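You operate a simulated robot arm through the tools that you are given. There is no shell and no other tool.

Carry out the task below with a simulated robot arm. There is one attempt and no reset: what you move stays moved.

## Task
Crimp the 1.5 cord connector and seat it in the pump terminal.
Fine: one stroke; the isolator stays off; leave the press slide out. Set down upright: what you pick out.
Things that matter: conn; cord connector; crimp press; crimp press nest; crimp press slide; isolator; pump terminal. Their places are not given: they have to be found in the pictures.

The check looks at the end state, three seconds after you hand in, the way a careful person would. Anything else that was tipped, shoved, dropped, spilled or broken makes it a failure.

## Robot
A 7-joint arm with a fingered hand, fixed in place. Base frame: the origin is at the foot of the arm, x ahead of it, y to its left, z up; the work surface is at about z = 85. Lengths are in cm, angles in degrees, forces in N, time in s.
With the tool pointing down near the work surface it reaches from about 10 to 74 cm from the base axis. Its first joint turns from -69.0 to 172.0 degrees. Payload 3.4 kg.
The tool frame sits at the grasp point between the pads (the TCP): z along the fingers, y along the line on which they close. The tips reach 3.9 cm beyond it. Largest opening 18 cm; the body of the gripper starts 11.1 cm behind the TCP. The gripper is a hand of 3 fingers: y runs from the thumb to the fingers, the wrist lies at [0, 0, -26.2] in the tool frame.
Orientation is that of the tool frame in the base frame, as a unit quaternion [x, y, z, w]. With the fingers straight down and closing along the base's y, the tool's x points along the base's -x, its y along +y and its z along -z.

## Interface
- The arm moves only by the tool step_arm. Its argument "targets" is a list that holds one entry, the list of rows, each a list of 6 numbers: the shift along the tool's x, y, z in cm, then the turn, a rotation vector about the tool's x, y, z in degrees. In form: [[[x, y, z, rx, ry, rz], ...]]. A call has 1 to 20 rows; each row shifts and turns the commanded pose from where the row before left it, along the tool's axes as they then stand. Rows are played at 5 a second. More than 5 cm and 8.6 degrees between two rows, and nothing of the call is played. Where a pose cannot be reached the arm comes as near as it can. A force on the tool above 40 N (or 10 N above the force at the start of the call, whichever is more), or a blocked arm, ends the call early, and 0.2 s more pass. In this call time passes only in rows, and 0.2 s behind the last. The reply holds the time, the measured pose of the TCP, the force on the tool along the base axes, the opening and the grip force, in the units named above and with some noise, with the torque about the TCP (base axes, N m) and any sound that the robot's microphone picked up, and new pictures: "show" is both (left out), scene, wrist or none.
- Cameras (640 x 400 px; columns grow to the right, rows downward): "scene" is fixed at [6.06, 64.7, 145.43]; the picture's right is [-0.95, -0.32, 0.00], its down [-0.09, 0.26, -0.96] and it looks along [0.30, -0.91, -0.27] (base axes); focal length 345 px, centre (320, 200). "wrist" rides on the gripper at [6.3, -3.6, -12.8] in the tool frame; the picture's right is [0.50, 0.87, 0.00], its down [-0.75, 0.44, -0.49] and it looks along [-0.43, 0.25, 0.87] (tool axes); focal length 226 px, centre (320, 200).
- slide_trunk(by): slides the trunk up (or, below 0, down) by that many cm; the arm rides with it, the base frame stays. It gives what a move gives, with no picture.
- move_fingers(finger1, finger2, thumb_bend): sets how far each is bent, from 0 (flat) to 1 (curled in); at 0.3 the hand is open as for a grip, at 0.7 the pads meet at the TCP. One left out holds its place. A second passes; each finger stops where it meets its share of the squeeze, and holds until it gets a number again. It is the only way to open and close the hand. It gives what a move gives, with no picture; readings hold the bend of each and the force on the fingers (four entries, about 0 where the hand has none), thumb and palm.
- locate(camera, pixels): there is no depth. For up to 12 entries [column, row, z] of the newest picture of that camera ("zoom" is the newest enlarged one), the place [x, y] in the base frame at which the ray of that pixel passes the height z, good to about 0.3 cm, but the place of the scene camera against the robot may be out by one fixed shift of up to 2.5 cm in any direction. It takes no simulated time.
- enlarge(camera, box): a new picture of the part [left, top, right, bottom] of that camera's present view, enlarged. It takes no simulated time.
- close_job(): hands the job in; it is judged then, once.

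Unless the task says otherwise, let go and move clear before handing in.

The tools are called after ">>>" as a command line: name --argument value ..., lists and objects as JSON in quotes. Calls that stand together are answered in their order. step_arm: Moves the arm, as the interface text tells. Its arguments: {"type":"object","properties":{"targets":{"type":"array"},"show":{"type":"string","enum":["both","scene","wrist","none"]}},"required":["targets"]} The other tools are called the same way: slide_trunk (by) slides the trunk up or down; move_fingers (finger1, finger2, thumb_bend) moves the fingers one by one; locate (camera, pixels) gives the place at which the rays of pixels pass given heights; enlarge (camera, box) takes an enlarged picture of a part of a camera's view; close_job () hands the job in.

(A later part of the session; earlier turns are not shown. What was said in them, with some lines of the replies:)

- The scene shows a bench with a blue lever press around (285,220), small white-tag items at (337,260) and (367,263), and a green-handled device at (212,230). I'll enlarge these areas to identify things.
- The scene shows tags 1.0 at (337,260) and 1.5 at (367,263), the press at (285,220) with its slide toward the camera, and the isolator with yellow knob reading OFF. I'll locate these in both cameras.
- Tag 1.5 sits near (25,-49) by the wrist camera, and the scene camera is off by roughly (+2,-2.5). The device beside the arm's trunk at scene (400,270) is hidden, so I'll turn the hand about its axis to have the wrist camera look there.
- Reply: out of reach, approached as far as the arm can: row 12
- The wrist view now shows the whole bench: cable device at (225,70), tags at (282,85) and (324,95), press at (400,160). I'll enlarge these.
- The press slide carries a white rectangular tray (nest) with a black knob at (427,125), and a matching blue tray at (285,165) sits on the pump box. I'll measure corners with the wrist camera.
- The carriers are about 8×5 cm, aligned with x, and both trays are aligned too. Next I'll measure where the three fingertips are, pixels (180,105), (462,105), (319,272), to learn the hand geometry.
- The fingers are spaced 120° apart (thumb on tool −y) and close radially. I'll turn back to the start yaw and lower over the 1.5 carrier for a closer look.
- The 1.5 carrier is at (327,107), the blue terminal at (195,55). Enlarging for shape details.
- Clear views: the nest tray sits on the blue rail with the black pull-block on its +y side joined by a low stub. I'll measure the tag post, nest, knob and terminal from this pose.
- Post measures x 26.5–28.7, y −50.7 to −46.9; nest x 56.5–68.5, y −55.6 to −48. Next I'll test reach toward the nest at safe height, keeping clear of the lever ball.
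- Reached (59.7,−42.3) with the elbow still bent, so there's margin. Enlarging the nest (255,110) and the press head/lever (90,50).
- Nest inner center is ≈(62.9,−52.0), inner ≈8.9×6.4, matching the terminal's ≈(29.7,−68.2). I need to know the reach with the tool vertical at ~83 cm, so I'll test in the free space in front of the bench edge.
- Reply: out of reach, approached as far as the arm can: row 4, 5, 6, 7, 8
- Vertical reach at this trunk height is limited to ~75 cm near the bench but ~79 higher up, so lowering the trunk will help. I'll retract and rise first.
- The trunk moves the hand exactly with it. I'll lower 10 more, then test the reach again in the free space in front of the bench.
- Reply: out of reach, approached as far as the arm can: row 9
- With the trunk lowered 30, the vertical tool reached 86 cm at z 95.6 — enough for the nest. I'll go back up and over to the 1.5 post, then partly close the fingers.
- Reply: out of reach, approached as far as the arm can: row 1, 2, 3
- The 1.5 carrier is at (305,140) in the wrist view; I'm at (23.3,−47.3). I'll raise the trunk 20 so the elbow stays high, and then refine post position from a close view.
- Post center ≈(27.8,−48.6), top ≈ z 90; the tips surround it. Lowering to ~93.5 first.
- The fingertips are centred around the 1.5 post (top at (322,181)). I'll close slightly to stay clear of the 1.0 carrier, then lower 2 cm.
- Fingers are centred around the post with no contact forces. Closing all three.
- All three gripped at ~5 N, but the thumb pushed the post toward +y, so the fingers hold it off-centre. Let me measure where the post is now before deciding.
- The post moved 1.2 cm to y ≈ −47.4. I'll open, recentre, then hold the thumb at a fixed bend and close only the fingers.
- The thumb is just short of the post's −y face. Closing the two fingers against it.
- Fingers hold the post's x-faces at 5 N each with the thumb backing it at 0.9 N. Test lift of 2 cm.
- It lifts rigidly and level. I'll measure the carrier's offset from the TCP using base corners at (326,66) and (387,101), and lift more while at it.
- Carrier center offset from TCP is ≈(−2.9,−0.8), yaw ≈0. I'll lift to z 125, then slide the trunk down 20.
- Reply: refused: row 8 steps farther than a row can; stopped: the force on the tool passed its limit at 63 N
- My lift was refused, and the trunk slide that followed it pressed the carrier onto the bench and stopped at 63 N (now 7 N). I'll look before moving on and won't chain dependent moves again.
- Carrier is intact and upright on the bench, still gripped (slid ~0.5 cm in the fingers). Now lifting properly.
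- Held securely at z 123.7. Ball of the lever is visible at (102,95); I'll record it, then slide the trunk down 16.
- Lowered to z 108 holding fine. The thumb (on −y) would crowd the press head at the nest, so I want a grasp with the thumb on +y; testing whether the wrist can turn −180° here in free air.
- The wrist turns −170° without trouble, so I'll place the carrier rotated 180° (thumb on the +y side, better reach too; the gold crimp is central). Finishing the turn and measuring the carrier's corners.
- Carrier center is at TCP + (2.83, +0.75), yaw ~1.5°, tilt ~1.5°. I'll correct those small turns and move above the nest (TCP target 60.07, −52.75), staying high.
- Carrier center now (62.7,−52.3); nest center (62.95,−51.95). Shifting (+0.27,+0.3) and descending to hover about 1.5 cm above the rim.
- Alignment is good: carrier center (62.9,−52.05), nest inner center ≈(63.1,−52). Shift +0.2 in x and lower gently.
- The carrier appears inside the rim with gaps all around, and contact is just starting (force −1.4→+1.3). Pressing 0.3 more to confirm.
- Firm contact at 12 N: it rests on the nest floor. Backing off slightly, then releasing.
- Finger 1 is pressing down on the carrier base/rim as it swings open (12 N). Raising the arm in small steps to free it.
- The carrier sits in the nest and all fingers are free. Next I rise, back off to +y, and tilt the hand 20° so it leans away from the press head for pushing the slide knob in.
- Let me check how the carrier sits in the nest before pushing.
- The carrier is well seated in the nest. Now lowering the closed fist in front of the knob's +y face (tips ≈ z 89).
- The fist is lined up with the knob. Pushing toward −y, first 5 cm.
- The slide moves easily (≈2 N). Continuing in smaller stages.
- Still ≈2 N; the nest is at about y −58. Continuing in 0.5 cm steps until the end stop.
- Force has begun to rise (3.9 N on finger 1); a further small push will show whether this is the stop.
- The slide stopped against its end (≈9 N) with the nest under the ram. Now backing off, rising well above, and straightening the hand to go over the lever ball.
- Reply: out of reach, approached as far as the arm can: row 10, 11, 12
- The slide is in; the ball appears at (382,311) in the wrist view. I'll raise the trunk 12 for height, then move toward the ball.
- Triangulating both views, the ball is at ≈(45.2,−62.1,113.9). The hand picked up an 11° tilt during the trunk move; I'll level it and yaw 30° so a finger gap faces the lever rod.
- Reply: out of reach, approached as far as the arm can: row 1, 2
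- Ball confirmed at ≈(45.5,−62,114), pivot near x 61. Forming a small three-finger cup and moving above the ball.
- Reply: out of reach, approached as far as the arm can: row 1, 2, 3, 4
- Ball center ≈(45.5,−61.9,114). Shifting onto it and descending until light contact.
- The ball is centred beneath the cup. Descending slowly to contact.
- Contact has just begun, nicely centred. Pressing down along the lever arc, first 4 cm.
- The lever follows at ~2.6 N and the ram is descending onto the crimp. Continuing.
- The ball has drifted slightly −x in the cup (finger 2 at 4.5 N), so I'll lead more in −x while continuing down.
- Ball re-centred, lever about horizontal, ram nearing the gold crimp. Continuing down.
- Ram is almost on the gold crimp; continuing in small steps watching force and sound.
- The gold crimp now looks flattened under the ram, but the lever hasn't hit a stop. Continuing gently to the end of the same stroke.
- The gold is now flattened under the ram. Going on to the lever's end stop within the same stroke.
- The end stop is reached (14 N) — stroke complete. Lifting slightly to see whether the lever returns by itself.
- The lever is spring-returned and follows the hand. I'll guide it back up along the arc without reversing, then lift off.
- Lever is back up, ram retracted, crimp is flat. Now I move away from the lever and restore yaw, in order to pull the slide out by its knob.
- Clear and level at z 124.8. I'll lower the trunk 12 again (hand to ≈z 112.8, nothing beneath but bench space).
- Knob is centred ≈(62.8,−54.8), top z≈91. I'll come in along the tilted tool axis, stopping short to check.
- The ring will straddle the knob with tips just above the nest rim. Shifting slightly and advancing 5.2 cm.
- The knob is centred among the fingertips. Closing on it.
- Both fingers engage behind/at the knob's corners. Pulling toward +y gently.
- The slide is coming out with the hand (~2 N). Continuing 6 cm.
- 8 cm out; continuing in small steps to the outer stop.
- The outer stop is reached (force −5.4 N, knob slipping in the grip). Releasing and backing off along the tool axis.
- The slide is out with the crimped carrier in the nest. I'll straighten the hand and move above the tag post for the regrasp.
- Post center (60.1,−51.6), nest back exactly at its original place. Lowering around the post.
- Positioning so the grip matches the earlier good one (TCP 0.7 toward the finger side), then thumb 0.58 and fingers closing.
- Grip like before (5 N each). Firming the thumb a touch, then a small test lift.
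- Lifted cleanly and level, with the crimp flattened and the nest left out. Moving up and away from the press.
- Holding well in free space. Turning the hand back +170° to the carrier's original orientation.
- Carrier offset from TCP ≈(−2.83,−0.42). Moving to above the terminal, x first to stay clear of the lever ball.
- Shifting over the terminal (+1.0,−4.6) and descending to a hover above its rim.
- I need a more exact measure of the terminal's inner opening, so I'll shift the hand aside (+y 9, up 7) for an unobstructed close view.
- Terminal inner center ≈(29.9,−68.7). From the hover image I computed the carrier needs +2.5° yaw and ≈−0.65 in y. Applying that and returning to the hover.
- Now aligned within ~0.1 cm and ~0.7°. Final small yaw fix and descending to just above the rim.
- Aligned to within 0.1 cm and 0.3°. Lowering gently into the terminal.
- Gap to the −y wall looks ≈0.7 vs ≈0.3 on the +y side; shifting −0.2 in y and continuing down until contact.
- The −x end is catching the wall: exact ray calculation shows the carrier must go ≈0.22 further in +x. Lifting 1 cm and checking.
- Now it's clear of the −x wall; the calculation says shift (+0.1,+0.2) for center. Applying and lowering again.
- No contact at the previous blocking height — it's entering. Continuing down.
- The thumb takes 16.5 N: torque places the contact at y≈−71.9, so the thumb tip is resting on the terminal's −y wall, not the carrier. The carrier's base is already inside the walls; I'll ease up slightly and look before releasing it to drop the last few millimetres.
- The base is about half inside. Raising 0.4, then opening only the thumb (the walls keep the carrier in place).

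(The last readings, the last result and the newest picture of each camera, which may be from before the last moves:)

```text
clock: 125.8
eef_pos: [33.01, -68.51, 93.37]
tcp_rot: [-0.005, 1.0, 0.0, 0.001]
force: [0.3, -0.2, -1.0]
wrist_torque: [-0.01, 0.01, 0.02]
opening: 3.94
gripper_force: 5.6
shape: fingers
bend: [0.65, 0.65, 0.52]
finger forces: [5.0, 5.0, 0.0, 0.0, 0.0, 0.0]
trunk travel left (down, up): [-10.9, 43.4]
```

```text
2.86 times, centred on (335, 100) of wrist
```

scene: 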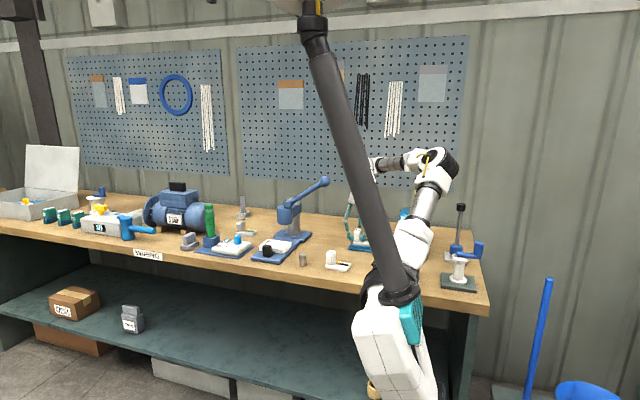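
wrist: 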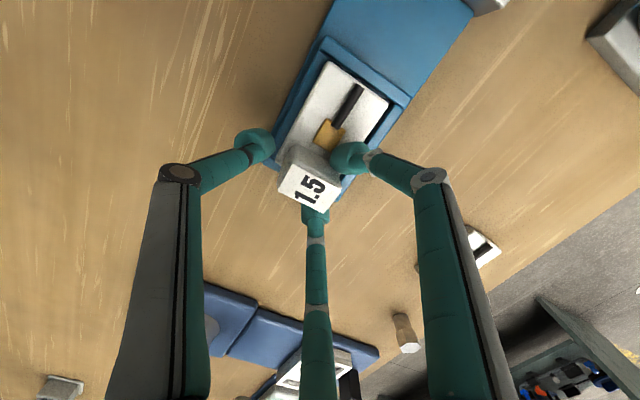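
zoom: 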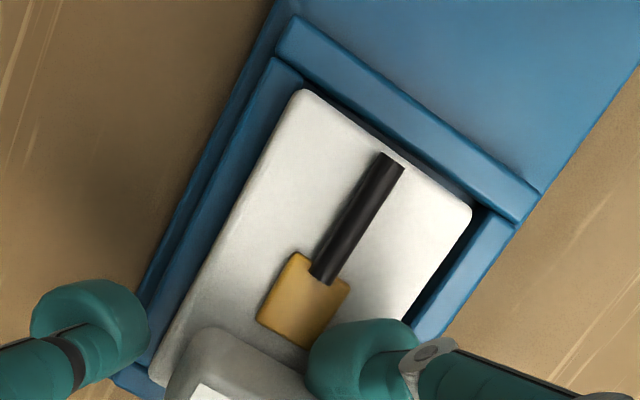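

Fingers alone still hold it, shifted slightly toward −y. Recomputing with the wall top at z≈87: it needs (+0.1,+0.4). Raising 0.4, shifting, and looking again.

>>> step_arm --targets '[[[0, 0, -0.4, 0, 0, 0], [-0.1, 0.2, 0, 0, 0, 0], [0, 0.2, 0, 0, 0, 0]]]' --show "wrist"

>>> enlarge --camera "wrist" --box '[260, 30, 410, 170]'

```text
clock: 126.6
eef_pos: [33.07, -68.09, 93.59]
tcp_rot: [-0.006, 1.0, 0.001, 0.002]
force: [0.5, -0.6, -0.8]
wrist_torque: [0.01, -0.01, 0.01]
opening: 3.97
gripper_force: 5.3
shape: fingers
bend: [0.65, 0.65, 0.52]
finger forces: [5.1, 5.1, 0.0, 0.0, 0.1, 0.0]
trunk travel left (down, up): [-10.9, 43.4]
```

wrist: 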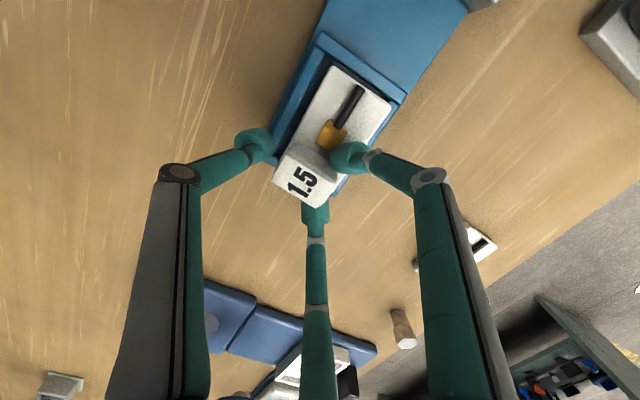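

```text
2.86 times, centred on (335, 100) of wrist
```

zoom: 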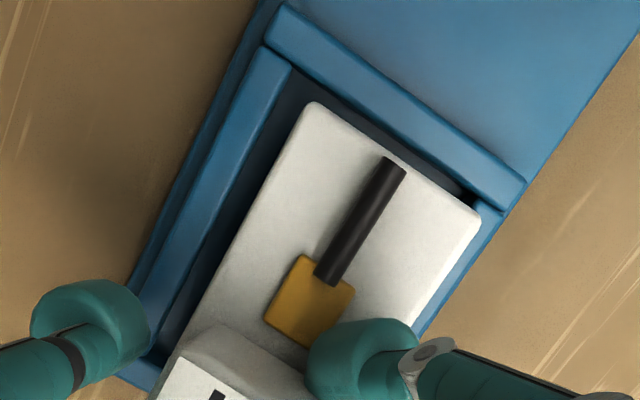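

>>> enlarge --camera "scene" --box '[330, 210, 400, 270]'

>>> enlarge --camera "wrist" --box '[240, 60, 410, 240]'

```text
6.67 times, centred on (365, 240) of scene
```

zoom: 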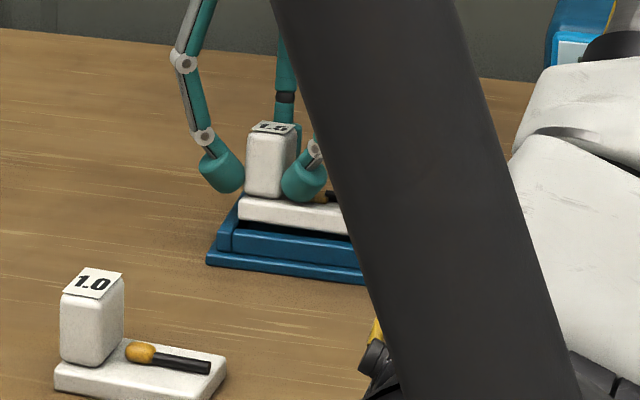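

```text
2.22 times, centred on (325, 150) of wrist
```

zoom: 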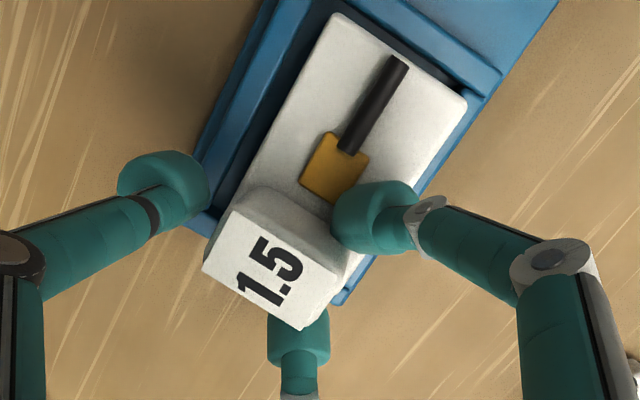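

The two-finger hold let the carrier roll. I'll raise 1 cm and close the thumb again to square it up as before.

>>> step_arm --targets '[[[0, 0, -0.5, 0, 0, 0], [0, 0, -0.7, 0, 0, 0]]]' --show "none"

>>> move_fingers --thumb_bend 0.59

>>> enlarge --camera "scene" --box '[330, 210, 400, 270]'

>>> enlarge --camera "wrist" --box '[240, 40, 410, 240]'

```text
clock: 127.2
eef_pos: [33.05, -68.18, 94.85]
tcp_rot: [-0.006, 1.0, 0.001, 0.002]
force: [0.0, -0.3, -2.5]
wrist_torque: [-0.02, -0.02, -0.01]
opening: 3.93
gripper_force: 4.9
shape: fingers
bend: [0.65, 0.65, 0.52]
finger forces: [5.1, 5.2, 0.1, 0.1, 0.0, 0.0]
trunk travel left (down, up): [-10.9, 43.4]
```

```text
clock: 128.2
eef_pos: [32.87, -68.15, 94.97]
tcp_rot: [-0.005, 1.0, 0.002, 0.001]
force: [0.3, -0.5, -0.5]
wrist_torque: [0.04, -0.02, -0.02]
opening: 2.94
gripper_force: 6.4
shape: fingers
bend: [0.65, 0.65, 0.57]
finger forces: [5.6, 5.6, 0.0, 0.0, 2.2, 0.0]
trunk travel left (down, up): [-10.9, 43.4]
```

```text
6.67 times, centred on (365, 240) of scene
```

zoom: 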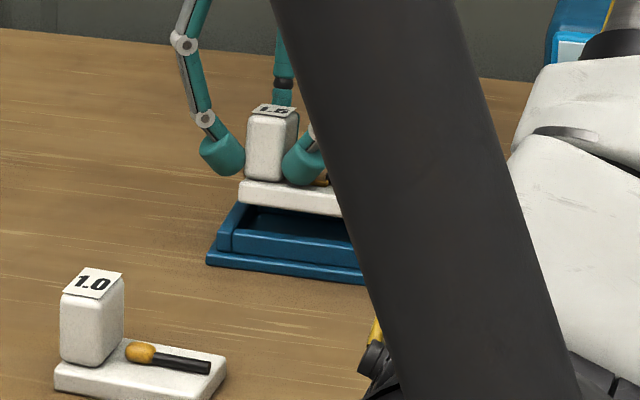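

```text
2.00 times, centred on (325, 140) of wrist
```

zoom: 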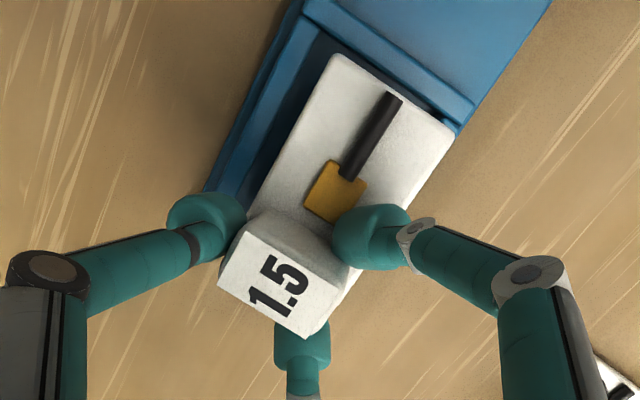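

It's still rolled ~10°. I'll set it down on the free bench area just in front of the terminal to square it, then regrip properly.

>>> step_arm --targets '[[[0, 0, -3, 0, 0, 0], [0, 3.5, 0, 0, 0, 0], [0, 3.5, 0, 0, 0, 0], [0, 3.5, 0, 0, 0, 0]]]' --show "both"

>>> enlarge --camera "wrist" --box '[220, 40, 440, 240]'

>>> enlarge --camera "scene" --box '[320, 200, 410, 280]'

```text
clock: 129.2
eef_pos: [32.81, -57.48, 98.0]
tcp_rot: [-0.005, 1.0, 0.001, 0.002]
force: [0.4, 0.0, -1.6]
wrist_torque: [-0.02, 0.0, 0.0]
opening: 2.92
gripper_force: 6.4
shape: fingers
bend: [0.65, 0.65, 0.57]
finger forces: [5.6, 5.6, 0.0, 0.1, 2.2, 0.0]
trunk travel left (down, up): [-10.9, 43.4]
```

scene: 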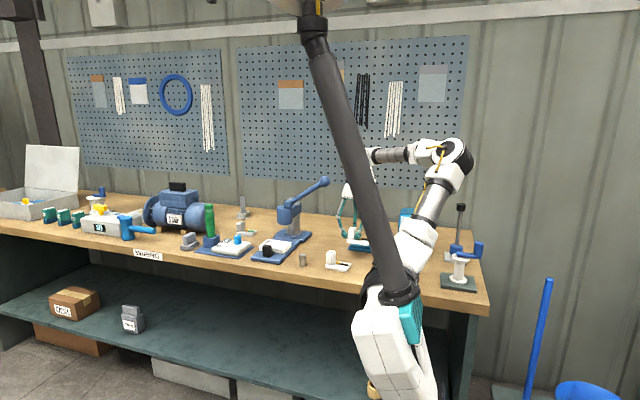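
wrist: 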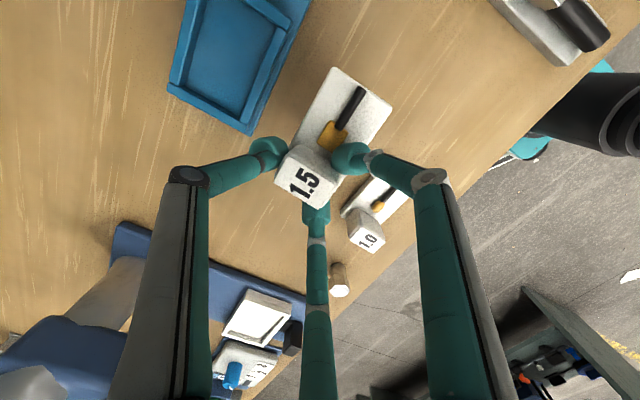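

```text
2.00 times, centred on (330, 140) of wrist
```

zoom: 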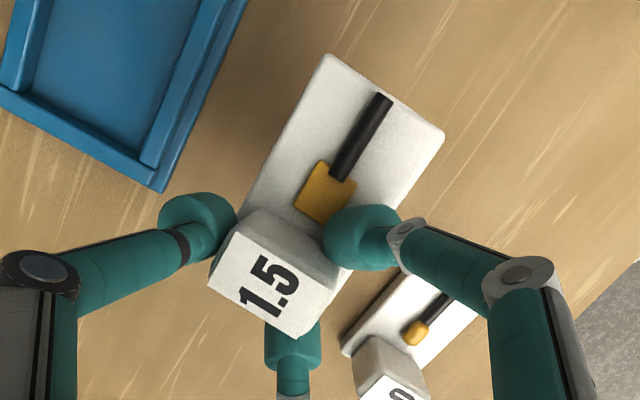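

```text
5.00 times, centred on (365, 240) of scene
```

zoom: 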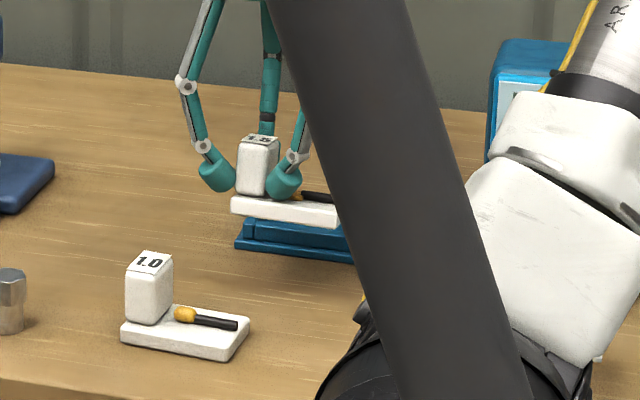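

Bench area below is clear. Lowering to set the carrier down.

>>> step_arm --targets '[[[0, 0, 1.5, 0, 0, 0], [0, 0, 1.5, 0, 0, 0], [0, 0, 1.2, 0, 0, 0], [0, 0, 0.6, 0, 0, 0], [0, 0, 0.4, 0, 0, 0], [0, 0, 0.3, 0, 0, 0]]]' --show "wrist"

>>> enlarge --camera "wrist" --box '[220, 40, 440, 240]'

>>> enlarge --camera "scene" --box '[320, 200, 410, 280]'

```text
clock: 130.6
eef_pos: [32.81, -57.61, 92.37]
tcp_rot: [-0.005, 1.0, 0.001, 0.002]
force: [0.7, -0.1, -1.7]
wrist_torque: [-0.01, -0.04, 0.02]
opening: 2.91
gripper_force: 6.1
shape: fingers
bend: [0.65, 0.65, 0.57]
finger forces: [5.6, 5.6, 0.0, 0.0, 2.2, 0.1]
trunk travel left (down, up): [-10.9, 43.4]
```

wrist: 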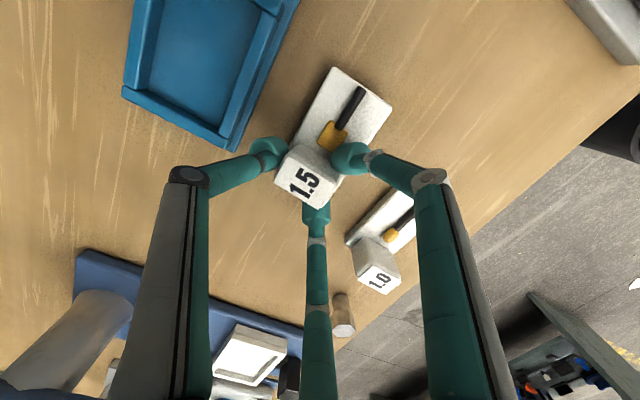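

```text
2.00 times, centred on (330, 140) of wrist
```

zoom: 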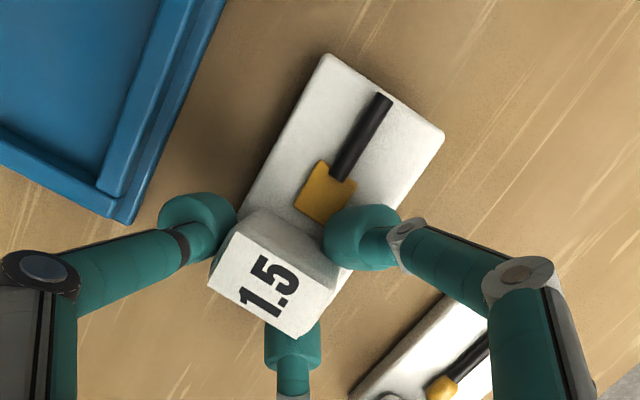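

```text
5.00 times, centred on (365, 240) of scene
```

zoom: 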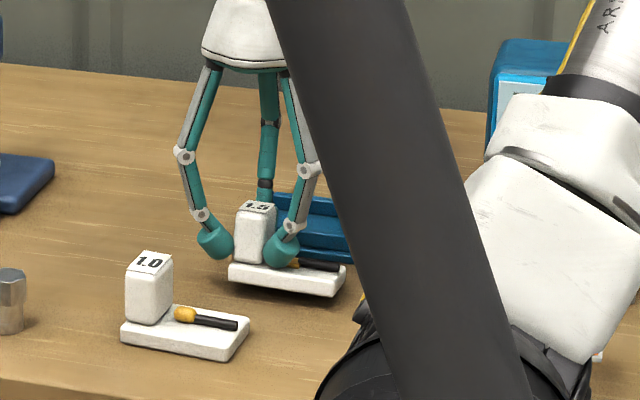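

>>> step_arm --targets '[[[0, 0, 0.3, 0, 0, 0], [0, 0, 0.3, 0, 0, 0], [0, 0, 0.3, 0, 0, 0], [0, 0, 0.2, 0, 0, 0]]]' --show "wrist"

>>> enlarge --camera "scene" --box '[320, 200, 410, 280]'

```text
clock: 131.6
eef_pos: [32.93, -57.46, 91.34]
tcp_rot: [-0.005, 1.0, 0.0, 0.002]
force: [0.5, 0.9, 1.2]
wrist_torque: [-0.03, -0.02, 0.01]
opening: 2.88
gripper_force: 6.7
shape: fingers
bend: [0.65, 0.65, 0.58]
finger forces: [5.5, 5.6, 0.1, 0.2, 1.9, 0.0]
trunk travel left (down, up): [-10.9, 43.4]
```

wrist: 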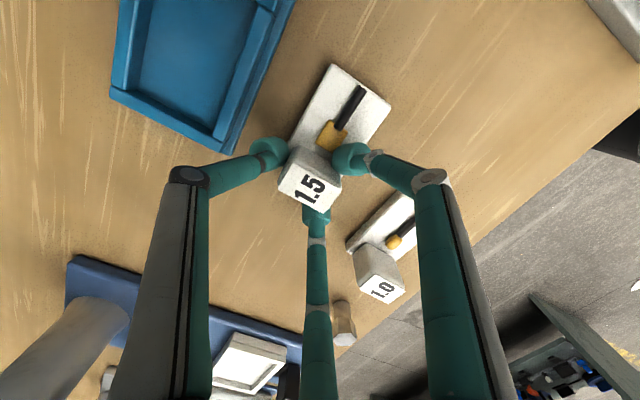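

```text
5.00 times, centred on (365, 240) of scene
```

zoom: 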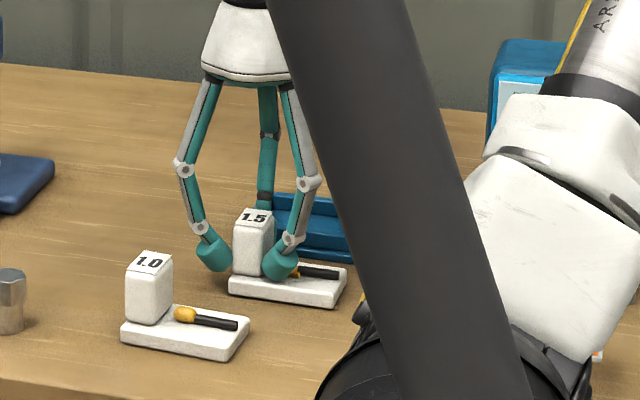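

The carrier is on the bench and nearly level. Pressing a bit more to square it fully.

>>> step_arm --targets '[[[0, 0, 0.2, 0, 0, 0], [0, 0, 0.15, 0, 0, 0]]]' --show "wrist"

>>> enlarge --camera "wrist" --box '[220, 40, 440, 240]'

```text
clock: 132.2
eef_pos: [32.88, -57.53, 91.13]
tcp_rot: [-0.006, 1.0, 0.0, 0.003]
force: [0.1, 0.3, 9.2]
wrist_torque: [0.01, 0.02, 0.02]
opening: 2.85
gripper_force: 7.6
shape: fingers
bend: [0.65, 0.65, 0.58]
finger forces: [6.4, 6.3, 0.0, 0.1, 2.3, 0.0]
trunk travel left (down, up): [-10.9, 43.4]
```

wrist: 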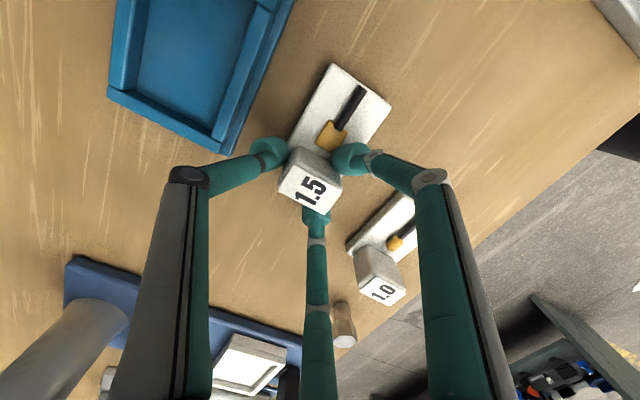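

```text
2.00 times, centred on (330, 140) of wrist
```

zoom: 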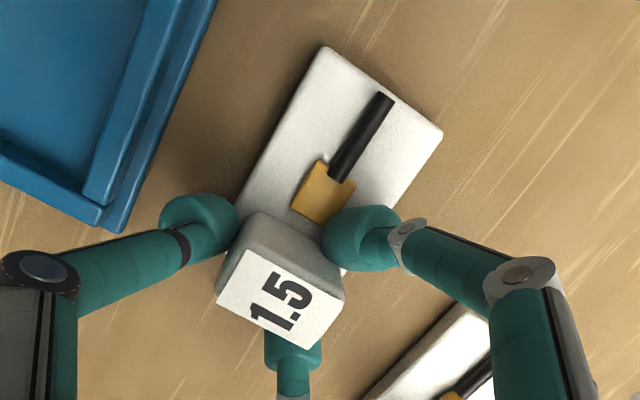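

It's flat on the bench with a square, firm grip. Lifting straight up and returning above the terminal.

>>> step_arm --targets '[[[0, 0, -0.5, 0, 0, 0], [0, 0, -2, 0, 0, 0], [0, 0, -3.2, 0, 0, 0], [0, -3.5, 0, 0, 0, 0], [0, -3.5, 0, 0, 0, 0], [0, -3.6, 0, 0, 0, 0]]]' --show "wrist"

>>> enlarge --camera "wrist" --box '[260, 30, 410, 170]'

>>> enlarge --camera "scene" --box '[330, 200, 400, 270]'

```text
clock: 133.6
eef_pos: [33.05, -68.29, 96.44]
tcp_rot: [-0.005, 1.0, 0.002, 0.001]
force: [-0.1, 0.3, -0.8]
wrist_torque: [0.01, -0.02, 0.02]
opening: 2.9
gripper_force: 6.3
shape: fingers
bend: [0.65, 0.65, 0.58]
finger forces: [5.3, 5.1, 0.1, 0.0, 2.1, 0.1]
trunk travel left (down, up): [-10.9, 43.4]
```

wrist: 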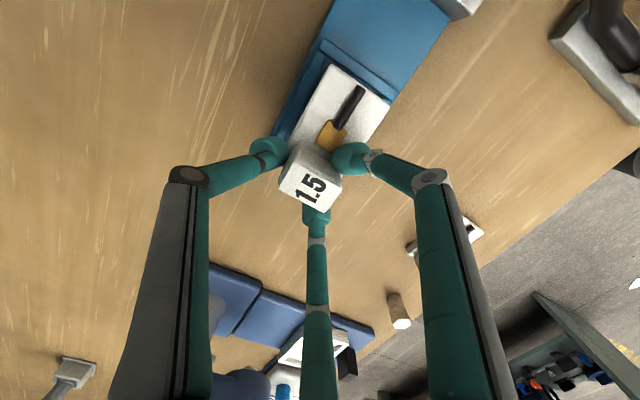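

```text
2.86 times, centred on (335, 100) of wrist
```

zoom: 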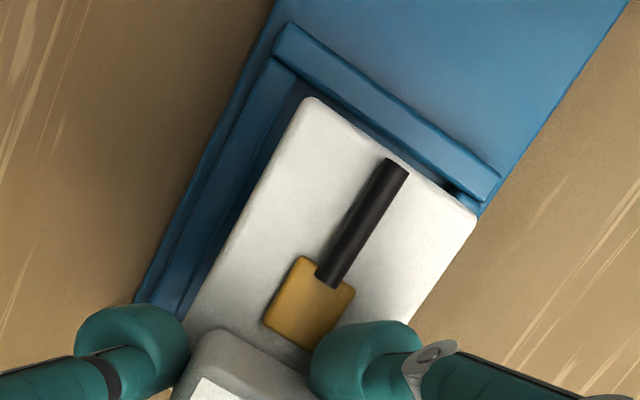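

```text
5.71 times, centred on (365, 235) of scene
```

zoom: 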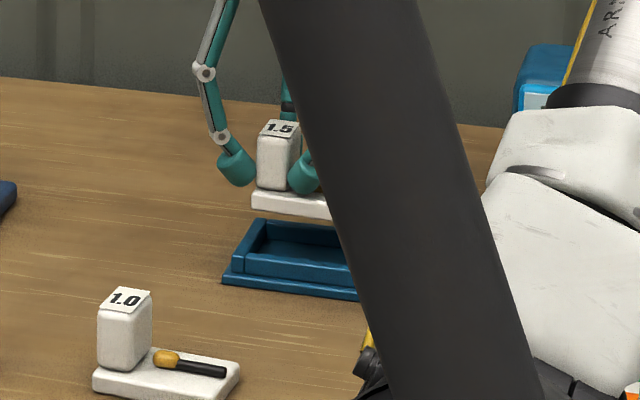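

Computed misalignment is now only ≈(−0.05,−0.1) cm and 0.5°. Correcting and lowering.

>>> step_arm --targets '[[[0.05, -0.1, 0.5, 0, 0, 0.5], [0, 0, 0.8, 0, 0, 0], [0, 0, 0.8, 0, 0, 0], [0, 0, 0.6, 0, 0, 0]]]' --show "wrist"

>>> enlarge --camera "wrist" --box '[260, 30, 410, 170]'

>>> enlarge --camera "scene" --box '[330, 200, 400, 270]'

```text
clock: 134.6
eef_pos: [33.03, -68.21, 93.98]
tcp_rot: [-0.001, 1.0, 0.002, 0.001]
force: [-0.2, -0.1, -1.5]
wrist_torque: [0.02, -0.03, 0.02]
opening: 2.89
gripper_force: 6.2
shape: fingers
bend: [0.65, 0.65, 0.58]
finger forces: [5.3, 5.2, 0.0, 0.0, 2.1, 0.0]
trunk travel left (down, up): [-10.9, 43.4]
```

wrist: 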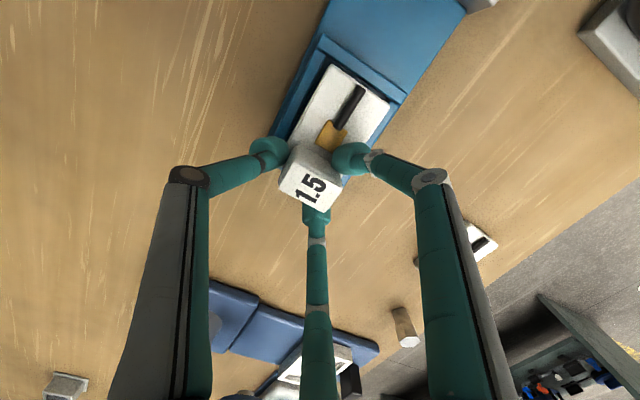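

```text
2.86 times, centred on (335, 100) of wrist
```

zoom: 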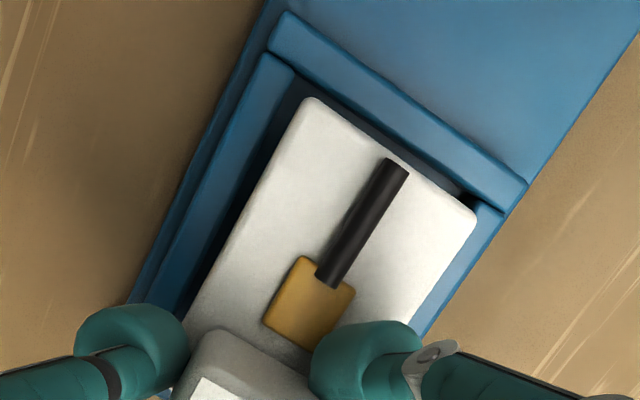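

```text
5.71 times, centred on (365, 235) of scene
```

zoom: 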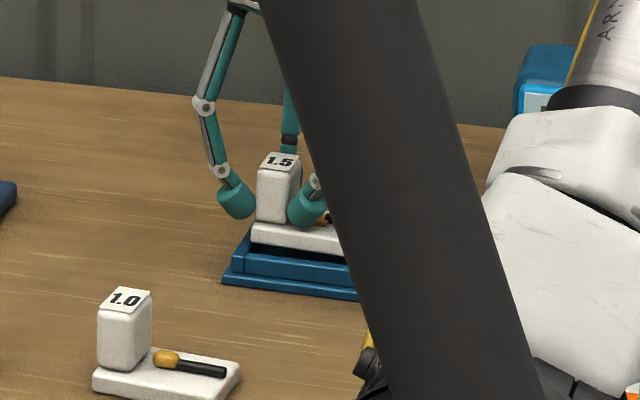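

Centred within 0.1 cm on the calculation. Lowering on until contact.

>>> step_arm --targets '[[[-0.06, -0.03, 0.4, 0, 0, 0], [0, 0, 0.4, 0, 0, 0], [0, 0, 0.3, 0, 0, 0], [0, 0, 0.2, 0, 0, 0]]]' --show "wrist"

>>> enlarge --camera "wrist" --box '[260, 30, 410, 170]'

>>> enlarge --camera "scene" --box '[330, 200, 400, 270]'

```text
clock: 135.6
eef_pos: [33.01, -68.27, 92.68]
tcp_rot: [0.0, 1.0, 0.002, 0.001]
force: [-0.1, 0.8, -0.9]
wrist_torque: [0.0, -0.02, -0.04]
opening: 2.91
gripper_force: 6.3
shape: fingers
bend: [0.65, 0.66, 0.58]
finger forces: [5.2, 5.2, 0.1, 0.0, 2.0, 0.0]
trunk travel left (down, up): [-10.9, 43.4]
```

wrist: 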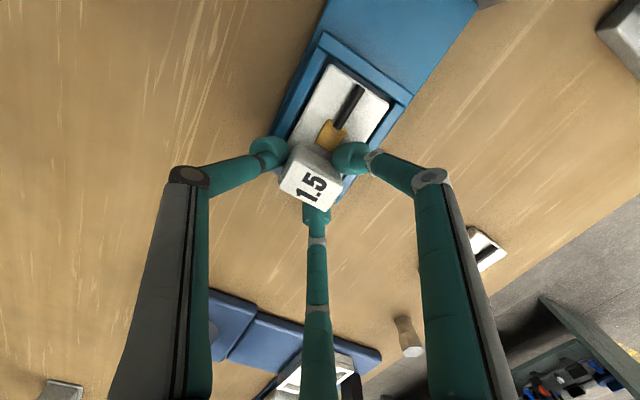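

```text
2.86 times, centred on (335, 100) of wrist
```

zoom: 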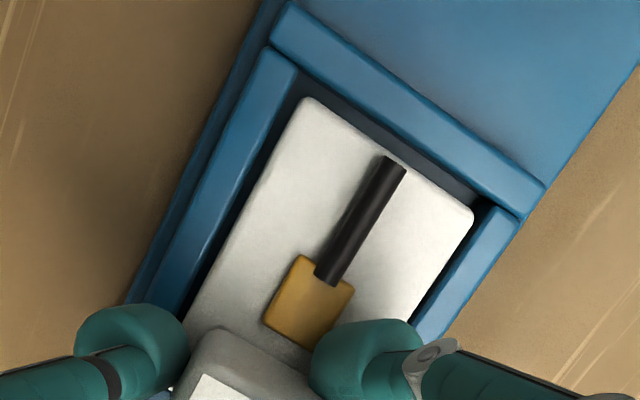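

```text
5.71 times, centred on (365, 235) of scene
```

zoom: 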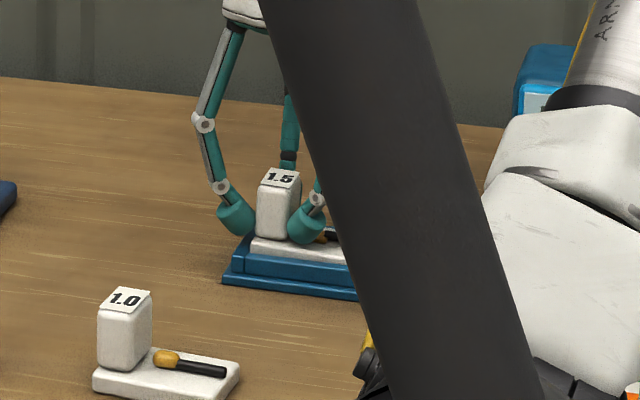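

It is well inside now with visible gaps on −x and both sides, still no contact. Continuing.

>>> step_arm --targets '[[[0, 0, 0.2, 0, 0, 0], [0, 0, 0.2, 0, 0, 0]]]' --show "wrist"

>>> enlarge --camera "wrist" --box '[250, 30, 420, 230]'

>>> enlarge --camera "scene" --box '[330, 200, 400, 270]'

```text
clock: 136.2
eef_pos: [33.11, -68.26, 92.28]
tcp_rot: [-0.001, 1.0, 0.001, 0.001]
force: [-0.3, 0.7, -2.2]
wrist_torque: [-0.01, 0.0, 0.02]
opening: 2.9
gripper_force: 6.0
shape: fingers
bend: [0.65, 0.65, 0.58]
finger forces: [5.0, 5.2, 0.1, 0.1, 1.9, 0.0]
trunk travel left (down, up): [-10.9, 43.4]
```

wrist: 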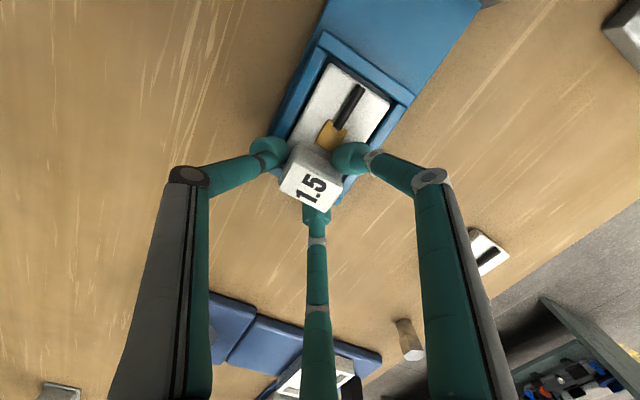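

```text
2.00 times, centred on (335, 130) of wrist
```

zoom: 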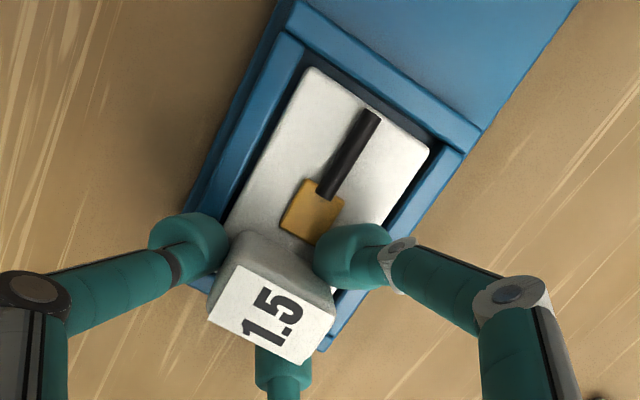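

```text
5.71 times, centred on (365, 235) of scene
```

zoom: 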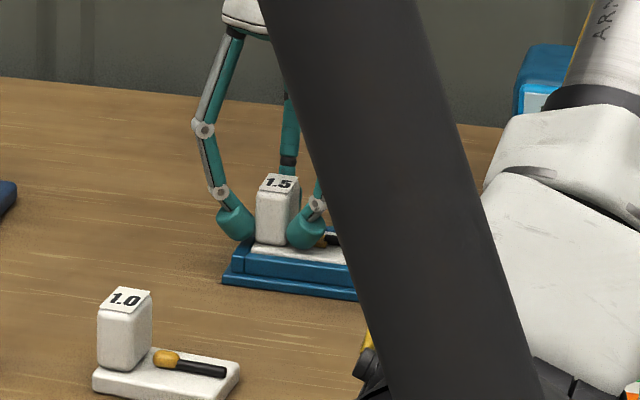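

Still entering freely at z 92.28. A couple more small steps to find the floor.

>>> step_arm --targets '[[[0, 0, 0.15, 0, 0, 0], [0, 0, 0.15, 0, 0, 0]]]' --show "wrist"

>>> enlarge --camera "wrist" --box '[250, 30, 420, 230]'

```text
clock: 136.8
eef_pos: [33.09, -68.24, 91.92]
tcp_rot: [-0.001, 1.0, 0.001, 0.002]
force: [0.0, 0.4, 1.7]
wrist_torque: [0.0, 0.04, -0.01]
opening: 2.91
gripper_force: 6.8
shape: fingers
bend: [0.65, 0.65, 0.58]
finger forces: [5.3, 5.5, 0.0, 0.1, 2.1, 0.1]
trunk travel left (down, up): [-10.9, 43.4]
```

wrist: 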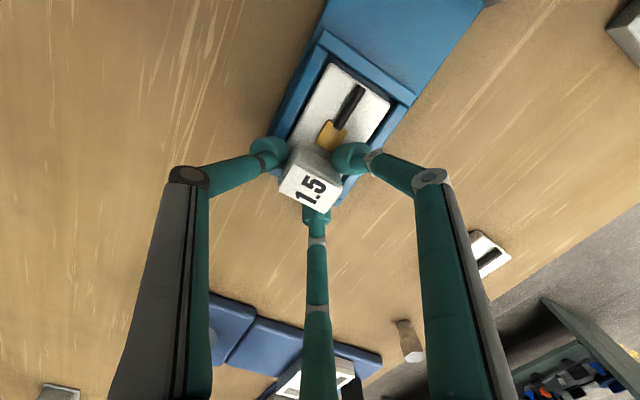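

```text
2.00 times, centred on (335, 130) of wrist
```

zoom: 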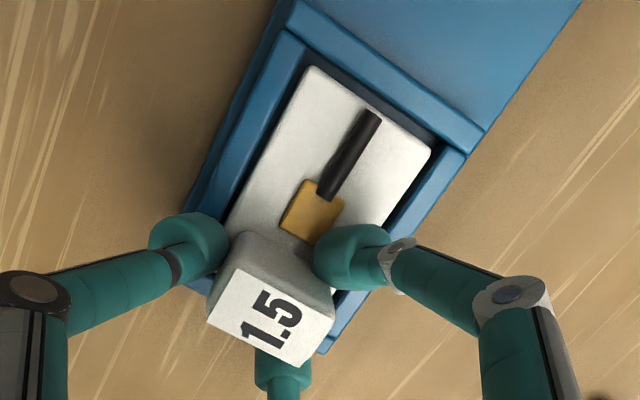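

Even contact with no torque: it's on the terminal floor. Pressing slightly, then loosening in stages so the fingers don't lever on it.

>>> step_arm --targets '[[[0, 0, 0.12, 0, 0, 0]]]' --show "none"

>>> move_fingers --finger1 0.62 --finger2 0.62 --thumb_bend 0.56

>>> enlarge --camera "wrist" --box '[250, 30, 420, 230]'

```text
clock: 137.2
eef_pos: [33.01, -68.23, 92.0]
tcp_rot: [-0.001, 1.0, 0.0, 0.002]
force: [-0.1, -1.4, 5.3]
wrist_torque: [-0.04, 0.02, 0.04]
opening: 2.88
gripper_force: 6.8
shape: fingers
bend: [0.65, 0.65, 0.58]
finger forces: [5.7, 5.8, 0.0, 0.0, 2.5, 0.0]
trunk travel left (down, up): [-10.9, 43.4]
```

```text
clock: 138.2
eef_pos: [33.0, -68.3, 91.9]
tcp_rot: [-0.001, 1.0, 0.001, 0.001]
force: [0.7, 1.4, 0.6]
wrist_torque: [0.0, 0.01, -0.01]
opening: 3.73
gripper_force: 0.4
shape: fingers
bend: [0.62, 0.62, 0.56]
finger forces: [0.1, 0.0, 0.0, 0.0, 0.4, 0.1]
trunk travel left (down, up): [-10.9, 43.4]
```

```text
2.00 times, centred on (335, 130) of wrist
```

zoom: 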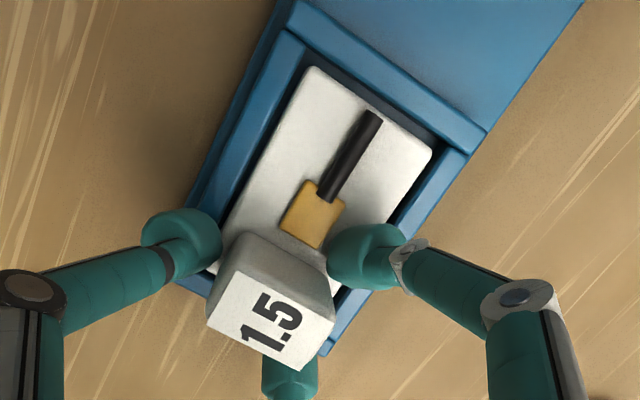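

Loosened with no residual forces. Raising 0.8, then opening further and rising clear.

>>> step_arm --targets '[[[0, 0, -0.4, 0, 0, 0], [0, 0, -0.5, 0, 0, 0]]]' --show "none"

>>> move_fingers --finger1 0.53 --finger2 0.53 --thumb_bend 0.53

>>> enlarge --camera "wrist" --box '[250, 30, 420, 230]'

```text
clock: 138.8
eef_pos: [33.04, -68.4, 92.69]
tcp_rot: [-0.001, 1.0, 0.002, 0.002]
force: [0.2, -0.2, -0.3]
wrist_torque: [-0.02, 0.01, 0.0]
opening: 3.72
gripper_force: 0.0
shape: fingers
bend: [0.62, 0.62, 0.56]
finger forces: [0.0, 0.0, 0.0, 0.0, 0.0, 0.0]
trunk travel left (down, up): [-10.9, 43.4]
```

```text
clock: 139.8
eef_pos: [33.09, -68.31, 92.81]
tcp_rot: [-0.001, 1.0, 0.001, 0.002]
force: [-0.9, 0.3, -0.3]
wrist_torque: [0.0, 0.01, 0.02]
opening: 6.02
gripper_force: 0.1
shape: fingers
bend: [0.53, 0.53, 0.53]
finger forces: [0.0, 0.1, 0.1, 0.1, 0.1, 0.0]
trunk travel left (down, up): [-10.9, 43.4]
```

```text
2.00 times, centred on (335, 130) of wrist
```

zoom: 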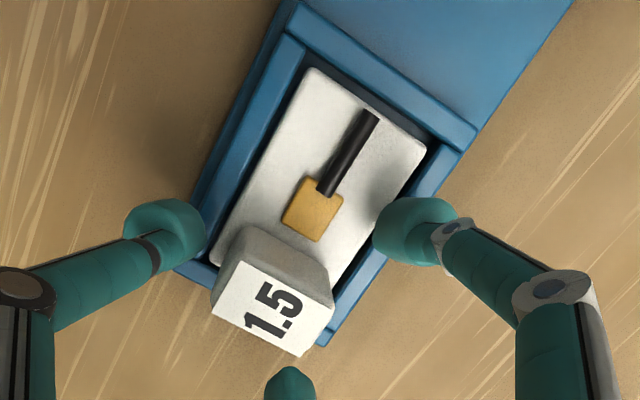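

Fully open with zero forces and the connector sitting inside the terminal walls. Rising clear to inspect.

>>> step_arm --targets '[[[0, 0, -1.5, 0, 0, 0], [0, 0, -3, 0, 0, 0], [0, 0, -4, 0, 0, 0], [0, 0, -4, 0, 0, 0], [0, 2, -3, 0, 0, 0], [0, 4, 0, 0, 0, 0], [0, 4, 0, 0, 0, 0]]]' --show "both"

>>> enlarge --camera "wrist" --box '[200, 20, 360, 160]'

>>> enlarge --camera "scene" --box '[330, 210, 410, 280]'

```text
clock: 141.4
eef_pos: [32.89, -58.12, 108.32]
tcp_rot: [0.0, 1.0, 0.001, 0.002]
force: [0.3, 0.6, 1.1]
wrist_torque: [0.0, -0.01, 0.04]
opening: 6.03
gripper_force: 0.1
shape: fingers
bend: [0.53, 0.53, 0.53]
finger forces: [0.0, 0.0, 0.0, 0.0, 0.0, 0.0]
trunk travel left (down, up): [-10.9, 43.4]
```

scene: 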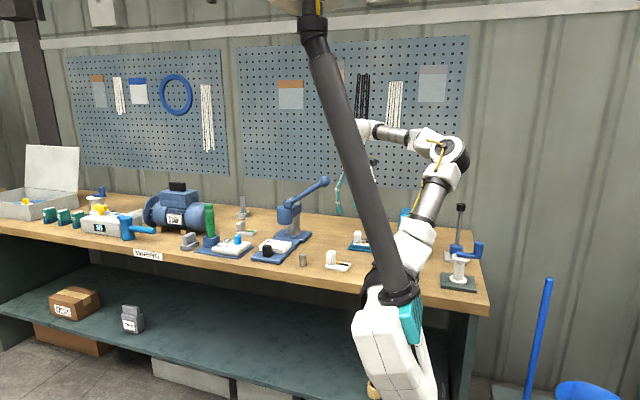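
wrist: 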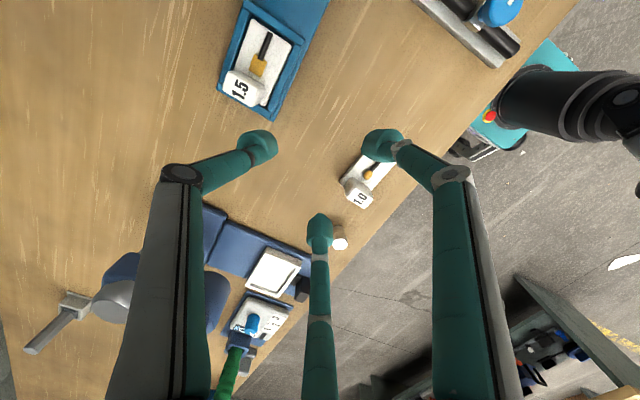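

```text
2.86 times, centred on (280, 90) of wrist
```

zoom: 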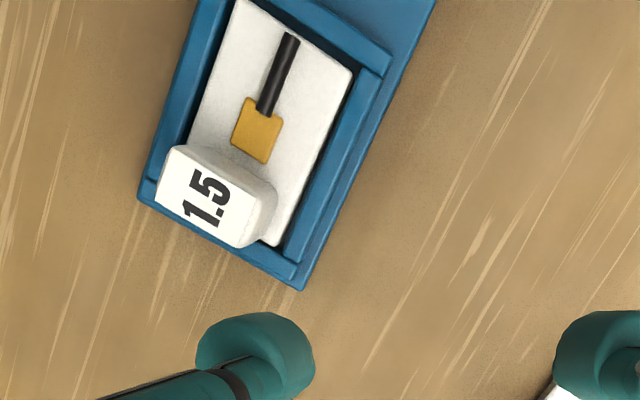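

```text
5.71 times, centred on (370, 245) of scene
```

zoom: 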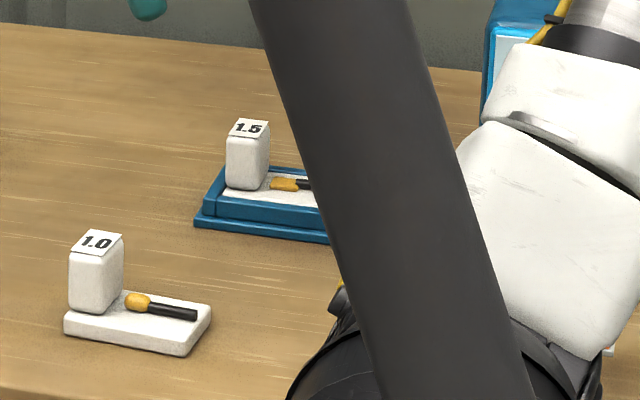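

The 1.5 connector sits flush and upright in the terminal, and the hand is clear. I'll rise further and check the whole scene (slide out, lever up, isolator OFF, neighbours untouched).

>>> step_arm --targets '[[[0, 4, 0, 0, 0, 0], [0, 4, 0, 0, 0, 0], [0, 4, -2, 0, 0, 0], [0, 3, -2, 0, 0, 0]]]' --show "both"

>>> enlarge --camera "scene" --box '[190, 170, 350, 280]'

>>> enlarge --camera "scene" --box '[0, 150, 160, 260]'

```text
clock: 142.4
eef_pos: [32.98, -43.15, 112.3]
tcp_rot: [-0.001, 1.0, 0.001, 0.001]
force: [0.7, 0.1, 0.3]
wrist_torque: [-0.02, 0.01, -0.03]
opening: 6.03
gripper_force: 0.1
shape: fingers
bend: [0.53, 0.53, 0.53]
finger forces: [0.0, 0.0, 0.1, 0.1, 0.1, 0.0]
trunk travel left (down, up): [-10.9, 43.4]
```

scene: 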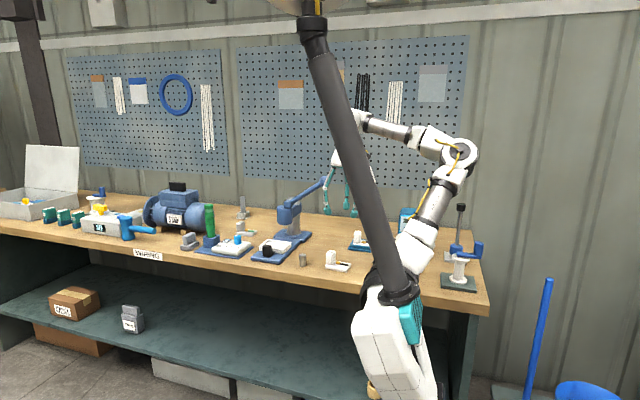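
wrist: 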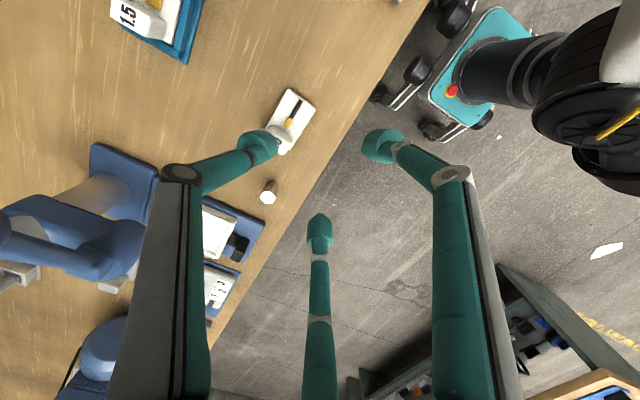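

```text
3.64 times, centred on (270, 225) of scene
```

zoom: 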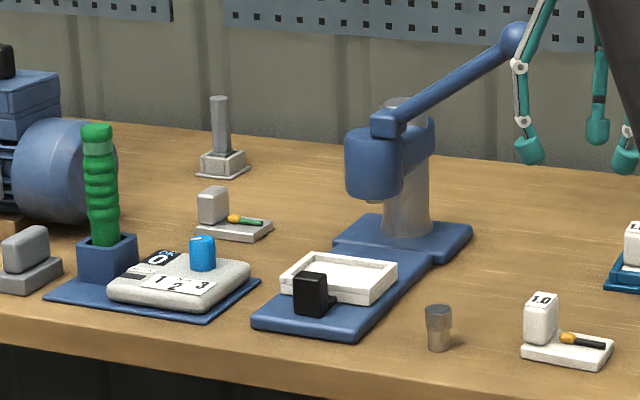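

```text
3.64 times, centred on (80, 205) of scene
```

zoom: 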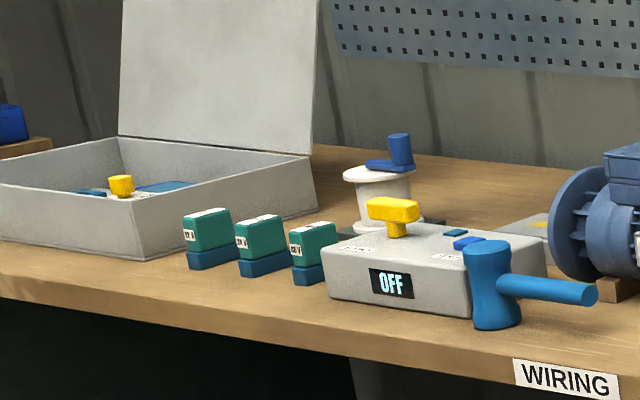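

The final view shows the nest empty with the slide out, the lever up and the isolator reading OFF. The 1.0 connector and the bolt are undisturbed, and the 1.5 connector is crimped and seated upright in the terminal. The hand is clear, so I'm handing in.

>>> close_job

```text
The job is handed in.
```

The 1.5 cord connector is crimped and seated upright in the tray on the pump box that I took to be the pump terminal. Nothing on the bench is labelled "pump terminal"; I chose that tray because it matches the connector's base and was the only candidate in reach. I've handed the job in and don't have the result yet.

- **Crimp:** I pressed the lever through one full stroke to its stop and guided it back up. The gold tip is visibly flattened.
- **Press:** The slide is back out, with the nest empty and the lever up.
- **Isolator:** I never touched it, and it still reads OFF.
- **Orientation:** The connector was turned 180° in the nest for the crimp, to keep the hand clear of the press head. It sits in the terminal in its original orientation.

**Mishaps with the 1.5 connector:**
- **Bench contact:** Early on I pushed it into the bench while it was gripped, peaking at 63 N. It looked undamaged afterwards.
- **Seating:** The first tries at seating it caught on the terminal wall, and it rolled in the fingers. I set it down on the bench, regripped it, and it then went in cleanly.

In the final pictures the 1.0 connector, the bolt and the other items I checked looked undisturbed, and the hand was clear.
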